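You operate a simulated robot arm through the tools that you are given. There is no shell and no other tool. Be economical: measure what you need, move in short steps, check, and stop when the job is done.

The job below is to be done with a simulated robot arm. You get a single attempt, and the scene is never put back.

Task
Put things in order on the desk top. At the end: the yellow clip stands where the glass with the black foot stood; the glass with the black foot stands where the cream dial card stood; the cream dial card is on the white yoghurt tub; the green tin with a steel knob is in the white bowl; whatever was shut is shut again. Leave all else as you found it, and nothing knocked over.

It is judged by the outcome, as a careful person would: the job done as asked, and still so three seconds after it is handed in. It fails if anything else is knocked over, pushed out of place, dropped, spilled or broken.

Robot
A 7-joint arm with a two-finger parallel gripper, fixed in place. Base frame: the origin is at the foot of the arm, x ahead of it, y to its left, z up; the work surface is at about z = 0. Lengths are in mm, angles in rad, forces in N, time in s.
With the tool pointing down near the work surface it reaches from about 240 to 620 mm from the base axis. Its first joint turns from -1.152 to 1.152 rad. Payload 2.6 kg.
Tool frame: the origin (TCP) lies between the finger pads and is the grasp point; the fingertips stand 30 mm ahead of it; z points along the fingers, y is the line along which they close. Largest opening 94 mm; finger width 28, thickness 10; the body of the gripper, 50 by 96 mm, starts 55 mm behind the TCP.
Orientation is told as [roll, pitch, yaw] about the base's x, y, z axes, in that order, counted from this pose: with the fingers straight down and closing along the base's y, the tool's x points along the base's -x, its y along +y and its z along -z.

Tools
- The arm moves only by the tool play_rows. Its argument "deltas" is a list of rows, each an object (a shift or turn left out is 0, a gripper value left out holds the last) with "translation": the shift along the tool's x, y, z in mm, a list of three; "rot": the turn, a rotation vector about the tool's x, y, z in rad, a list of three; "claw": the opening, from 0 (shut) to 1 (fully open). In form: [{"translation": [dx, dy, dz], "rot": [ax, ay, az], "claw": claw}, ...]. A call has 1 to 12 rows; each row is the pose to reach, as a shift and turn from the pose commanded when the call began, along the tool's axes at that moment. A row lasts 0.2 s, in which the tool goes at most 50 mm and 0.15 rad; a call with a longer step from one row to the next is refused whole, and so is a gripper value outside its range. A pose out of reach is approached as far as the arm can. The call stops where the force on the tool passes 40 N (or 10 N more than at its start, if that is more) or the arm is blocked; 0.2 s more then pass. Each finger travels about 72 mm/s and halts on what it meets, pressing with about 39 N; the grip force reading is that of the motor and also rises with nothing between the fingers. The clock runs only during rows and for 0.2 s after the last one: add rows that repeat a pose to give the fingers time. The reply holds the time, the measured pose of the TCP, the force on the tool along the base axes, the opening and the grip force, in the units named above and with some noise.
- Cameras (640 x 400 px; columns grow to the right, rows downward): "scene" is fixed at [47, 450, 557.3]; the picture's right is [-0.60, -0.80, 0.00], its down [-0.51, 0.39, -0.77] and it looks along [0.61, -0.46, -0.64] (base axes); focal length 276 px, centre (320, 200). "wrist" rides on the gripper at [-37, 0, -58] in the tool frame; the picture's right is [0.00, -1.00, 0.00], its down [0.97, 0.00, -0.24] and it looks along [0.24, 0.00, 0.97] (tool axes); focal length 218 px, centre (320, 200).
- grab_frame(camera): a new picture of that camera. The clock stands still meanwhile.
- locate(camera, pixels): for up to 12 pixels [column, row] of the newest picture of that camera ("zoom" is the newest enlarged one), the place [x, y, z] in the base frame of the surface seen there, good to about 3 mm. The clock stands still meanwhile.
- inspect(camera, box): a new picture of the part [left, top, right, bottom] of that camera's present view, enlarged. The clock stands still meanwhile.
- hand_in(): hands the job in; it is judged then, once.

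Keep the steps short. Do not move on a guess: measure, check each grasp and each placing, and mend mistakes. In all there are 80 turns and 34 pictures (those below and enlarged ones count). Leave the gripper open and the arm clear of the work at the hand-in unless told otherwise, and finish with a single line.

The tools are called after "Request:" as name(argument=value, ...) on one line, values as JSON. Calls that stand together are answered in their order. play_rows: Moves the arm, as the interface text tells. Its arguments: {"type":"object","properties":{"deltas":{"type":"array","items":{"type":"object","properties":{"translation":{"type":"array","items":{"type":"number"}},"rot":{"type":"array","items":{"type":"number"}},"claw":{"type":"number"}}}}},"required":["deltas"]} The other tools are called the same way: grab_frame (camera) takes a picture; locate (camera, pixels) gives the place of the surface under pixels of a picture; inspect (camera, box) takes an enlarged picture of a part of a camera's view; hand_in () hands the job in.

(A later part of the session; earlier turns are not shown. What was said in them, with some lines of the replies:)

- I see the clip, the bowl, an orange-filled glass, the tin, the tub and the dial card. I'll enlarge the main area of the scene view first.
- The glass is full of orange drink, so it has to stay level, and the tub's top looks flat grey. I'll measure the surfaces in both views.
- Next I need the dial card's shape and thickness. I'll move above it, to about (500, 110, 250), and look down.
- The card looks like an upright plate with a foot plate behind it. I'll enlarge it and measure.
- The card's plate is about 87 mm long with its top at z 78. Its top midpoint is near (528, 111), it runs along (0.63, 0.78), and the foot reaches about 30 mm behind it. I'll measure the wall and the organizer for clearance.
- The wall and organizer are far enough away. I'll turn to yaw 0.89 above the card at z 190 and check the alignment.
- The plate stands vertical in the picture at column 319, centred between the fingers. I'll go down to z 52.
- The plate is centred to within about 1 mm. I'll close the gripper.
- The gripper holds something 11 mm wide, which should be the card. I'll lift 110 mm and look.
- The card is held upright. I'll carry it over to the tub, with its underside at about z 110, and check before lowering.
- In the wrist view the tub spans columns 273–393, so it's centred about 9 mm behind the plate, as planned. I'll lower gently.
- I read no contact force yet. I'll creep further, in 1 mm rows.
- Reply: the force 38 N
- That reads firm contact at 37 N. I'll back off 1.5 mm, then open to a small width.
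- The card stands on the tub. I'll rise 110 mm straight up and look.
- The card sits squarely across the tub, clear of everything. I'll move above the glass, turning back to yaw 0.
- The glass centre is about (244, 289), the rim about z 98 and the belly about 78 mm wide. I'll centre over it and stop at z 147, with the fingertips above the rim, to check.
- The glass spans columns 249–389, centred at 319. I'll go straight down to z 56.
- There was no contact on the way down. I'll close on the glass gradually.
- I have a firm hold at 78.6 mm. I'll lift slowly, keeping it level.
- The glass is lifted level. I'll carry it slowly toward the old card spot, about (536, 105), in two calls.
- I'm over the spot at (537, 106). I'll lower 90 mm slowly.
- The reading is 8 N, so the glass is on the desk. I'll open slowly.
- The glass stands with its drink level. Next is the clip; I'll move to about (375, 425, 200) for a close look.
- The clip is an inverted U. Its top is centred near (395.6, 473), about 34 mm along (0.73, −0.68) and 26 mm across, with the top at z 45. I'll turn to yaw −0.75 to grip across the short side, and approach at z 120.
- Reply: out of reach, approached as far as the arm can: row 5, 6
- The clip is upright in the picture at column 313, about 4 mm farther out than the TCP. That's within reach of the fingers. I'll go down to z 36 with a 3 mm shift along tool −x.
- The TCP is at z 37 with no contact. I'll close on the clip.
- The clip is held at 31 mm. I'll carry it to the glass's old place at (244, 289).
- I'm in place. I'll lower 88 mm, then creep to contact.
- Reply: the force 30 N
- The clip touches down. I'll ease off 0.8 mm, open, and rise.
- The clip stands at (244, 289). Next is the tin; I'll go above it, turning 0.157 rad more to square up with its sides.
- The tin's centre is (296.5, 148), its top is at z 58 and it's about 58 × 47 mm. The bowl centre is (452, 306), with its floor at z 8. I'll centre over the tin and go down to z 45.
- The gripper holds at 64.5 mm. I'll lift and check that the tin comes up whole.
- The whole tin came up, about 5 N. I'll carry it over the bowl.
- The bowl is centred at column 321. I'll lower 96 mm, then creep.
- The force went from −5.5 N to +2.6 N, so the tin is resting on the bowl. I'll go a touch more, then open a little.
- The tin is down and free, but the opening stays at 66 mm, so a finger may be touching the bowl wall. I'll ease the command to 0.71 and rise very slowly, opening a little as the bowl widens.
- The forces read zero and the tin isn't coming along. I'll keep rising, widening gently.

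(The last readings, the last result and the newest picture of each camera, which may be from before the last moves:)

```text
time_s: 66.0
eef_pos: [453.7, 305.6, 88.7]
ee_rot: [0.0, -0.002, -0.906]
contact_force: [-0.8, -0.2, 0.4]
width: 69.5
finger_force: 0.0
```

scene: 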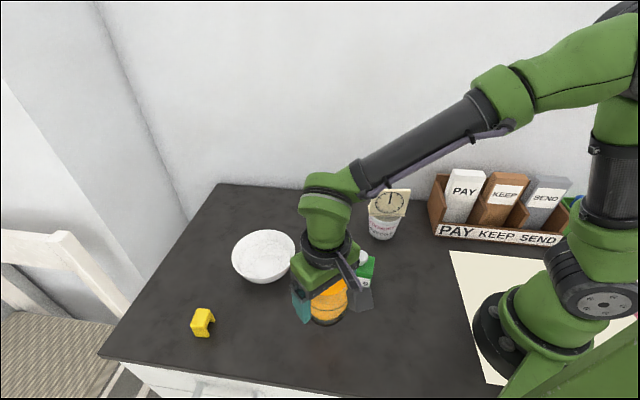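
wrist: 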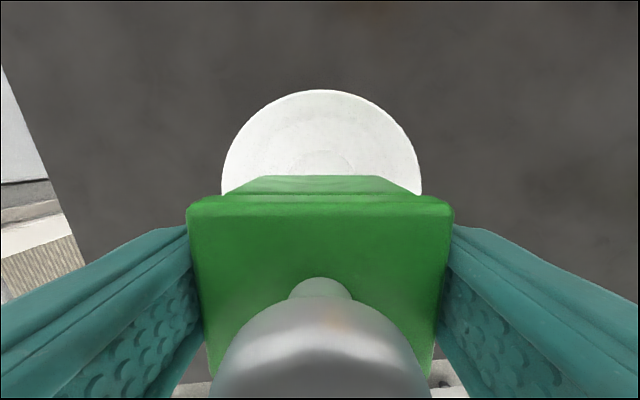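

It's free. I'll rise clear and then take a scene picture to check everything.

Request:
play_rows(deltas=[{"translation": [0, 0, -20]}, {"translation": [0, 0, -50]}, {"translation": [0, 0, -90], "claw": 1}, {"translation": [0, 0, -130], "claw": 1}, {"translation": [0, 0, -170], "claw": 1}, {"translation": [0, -40, -190], "claw": 1}, {"translation": [0, -80, -190], "claw": 1}, {"translation": [0, -120, -190], "claw": 1}, {"translation": [0, -160, -190], "claw": 1}, {"translation": [0, -160, -190], "claw": 1}])

Request:
grab_frame(camera="scene")

```text
time_s: 68.2
eef_pos: [322.0, 207.0, 274.3]
ee_rot: [0.001, 0.001, -0.905]
contact_force: [0.1, 0.1, -0.3]
width: 94.0
finger_force: 0.1
```

```text
1 pictures are left
```

scene: 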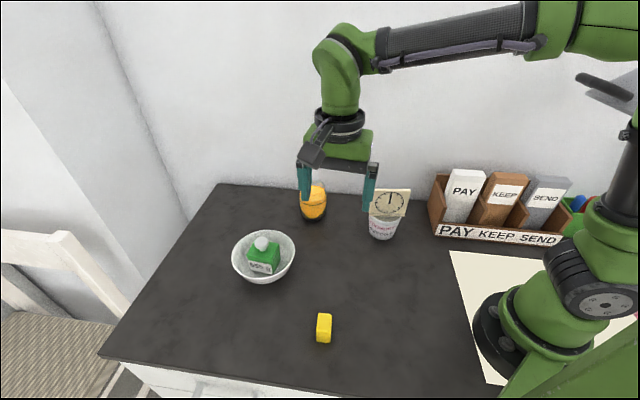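

Request:
inspect(camera="scene", box=[215, 215, 311, 293])

Request:
locate(camera="scene", pixels=[[262, 242], [234, 250], [293, 262], [264, 282], [324, 320], [392, 222]])

```text
5.13 times, centred on (263, 254) of scene
```

zoom: 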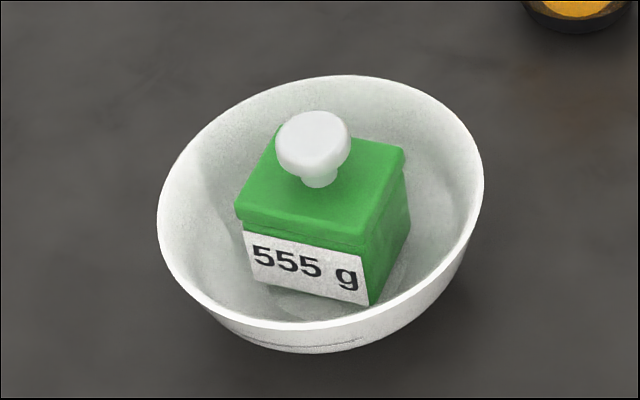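

```text
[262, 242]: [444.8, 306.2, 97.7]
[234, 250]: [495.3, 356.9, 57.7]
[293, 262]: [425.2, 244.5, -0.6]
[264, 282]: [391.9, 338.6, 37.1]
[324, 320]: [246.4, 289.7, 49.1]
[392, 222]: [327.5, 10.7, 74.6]
```

The tin sits upright in the bowl with its lid on, and the bowl hasn't moved. The clip is at (246, 290), the glass stands on the card's old spot, and the card is on the tub. The gripper is open and clear, so I'm handing in.

Request:
hand_in()

```text
The job is handed in.
```

The clip stands where the glass stood, the glass stands where the dial card stood, the card is on the yoghurt tub, the tin is in the bowl with its lid on, and I saw nothing else moved or spilled.
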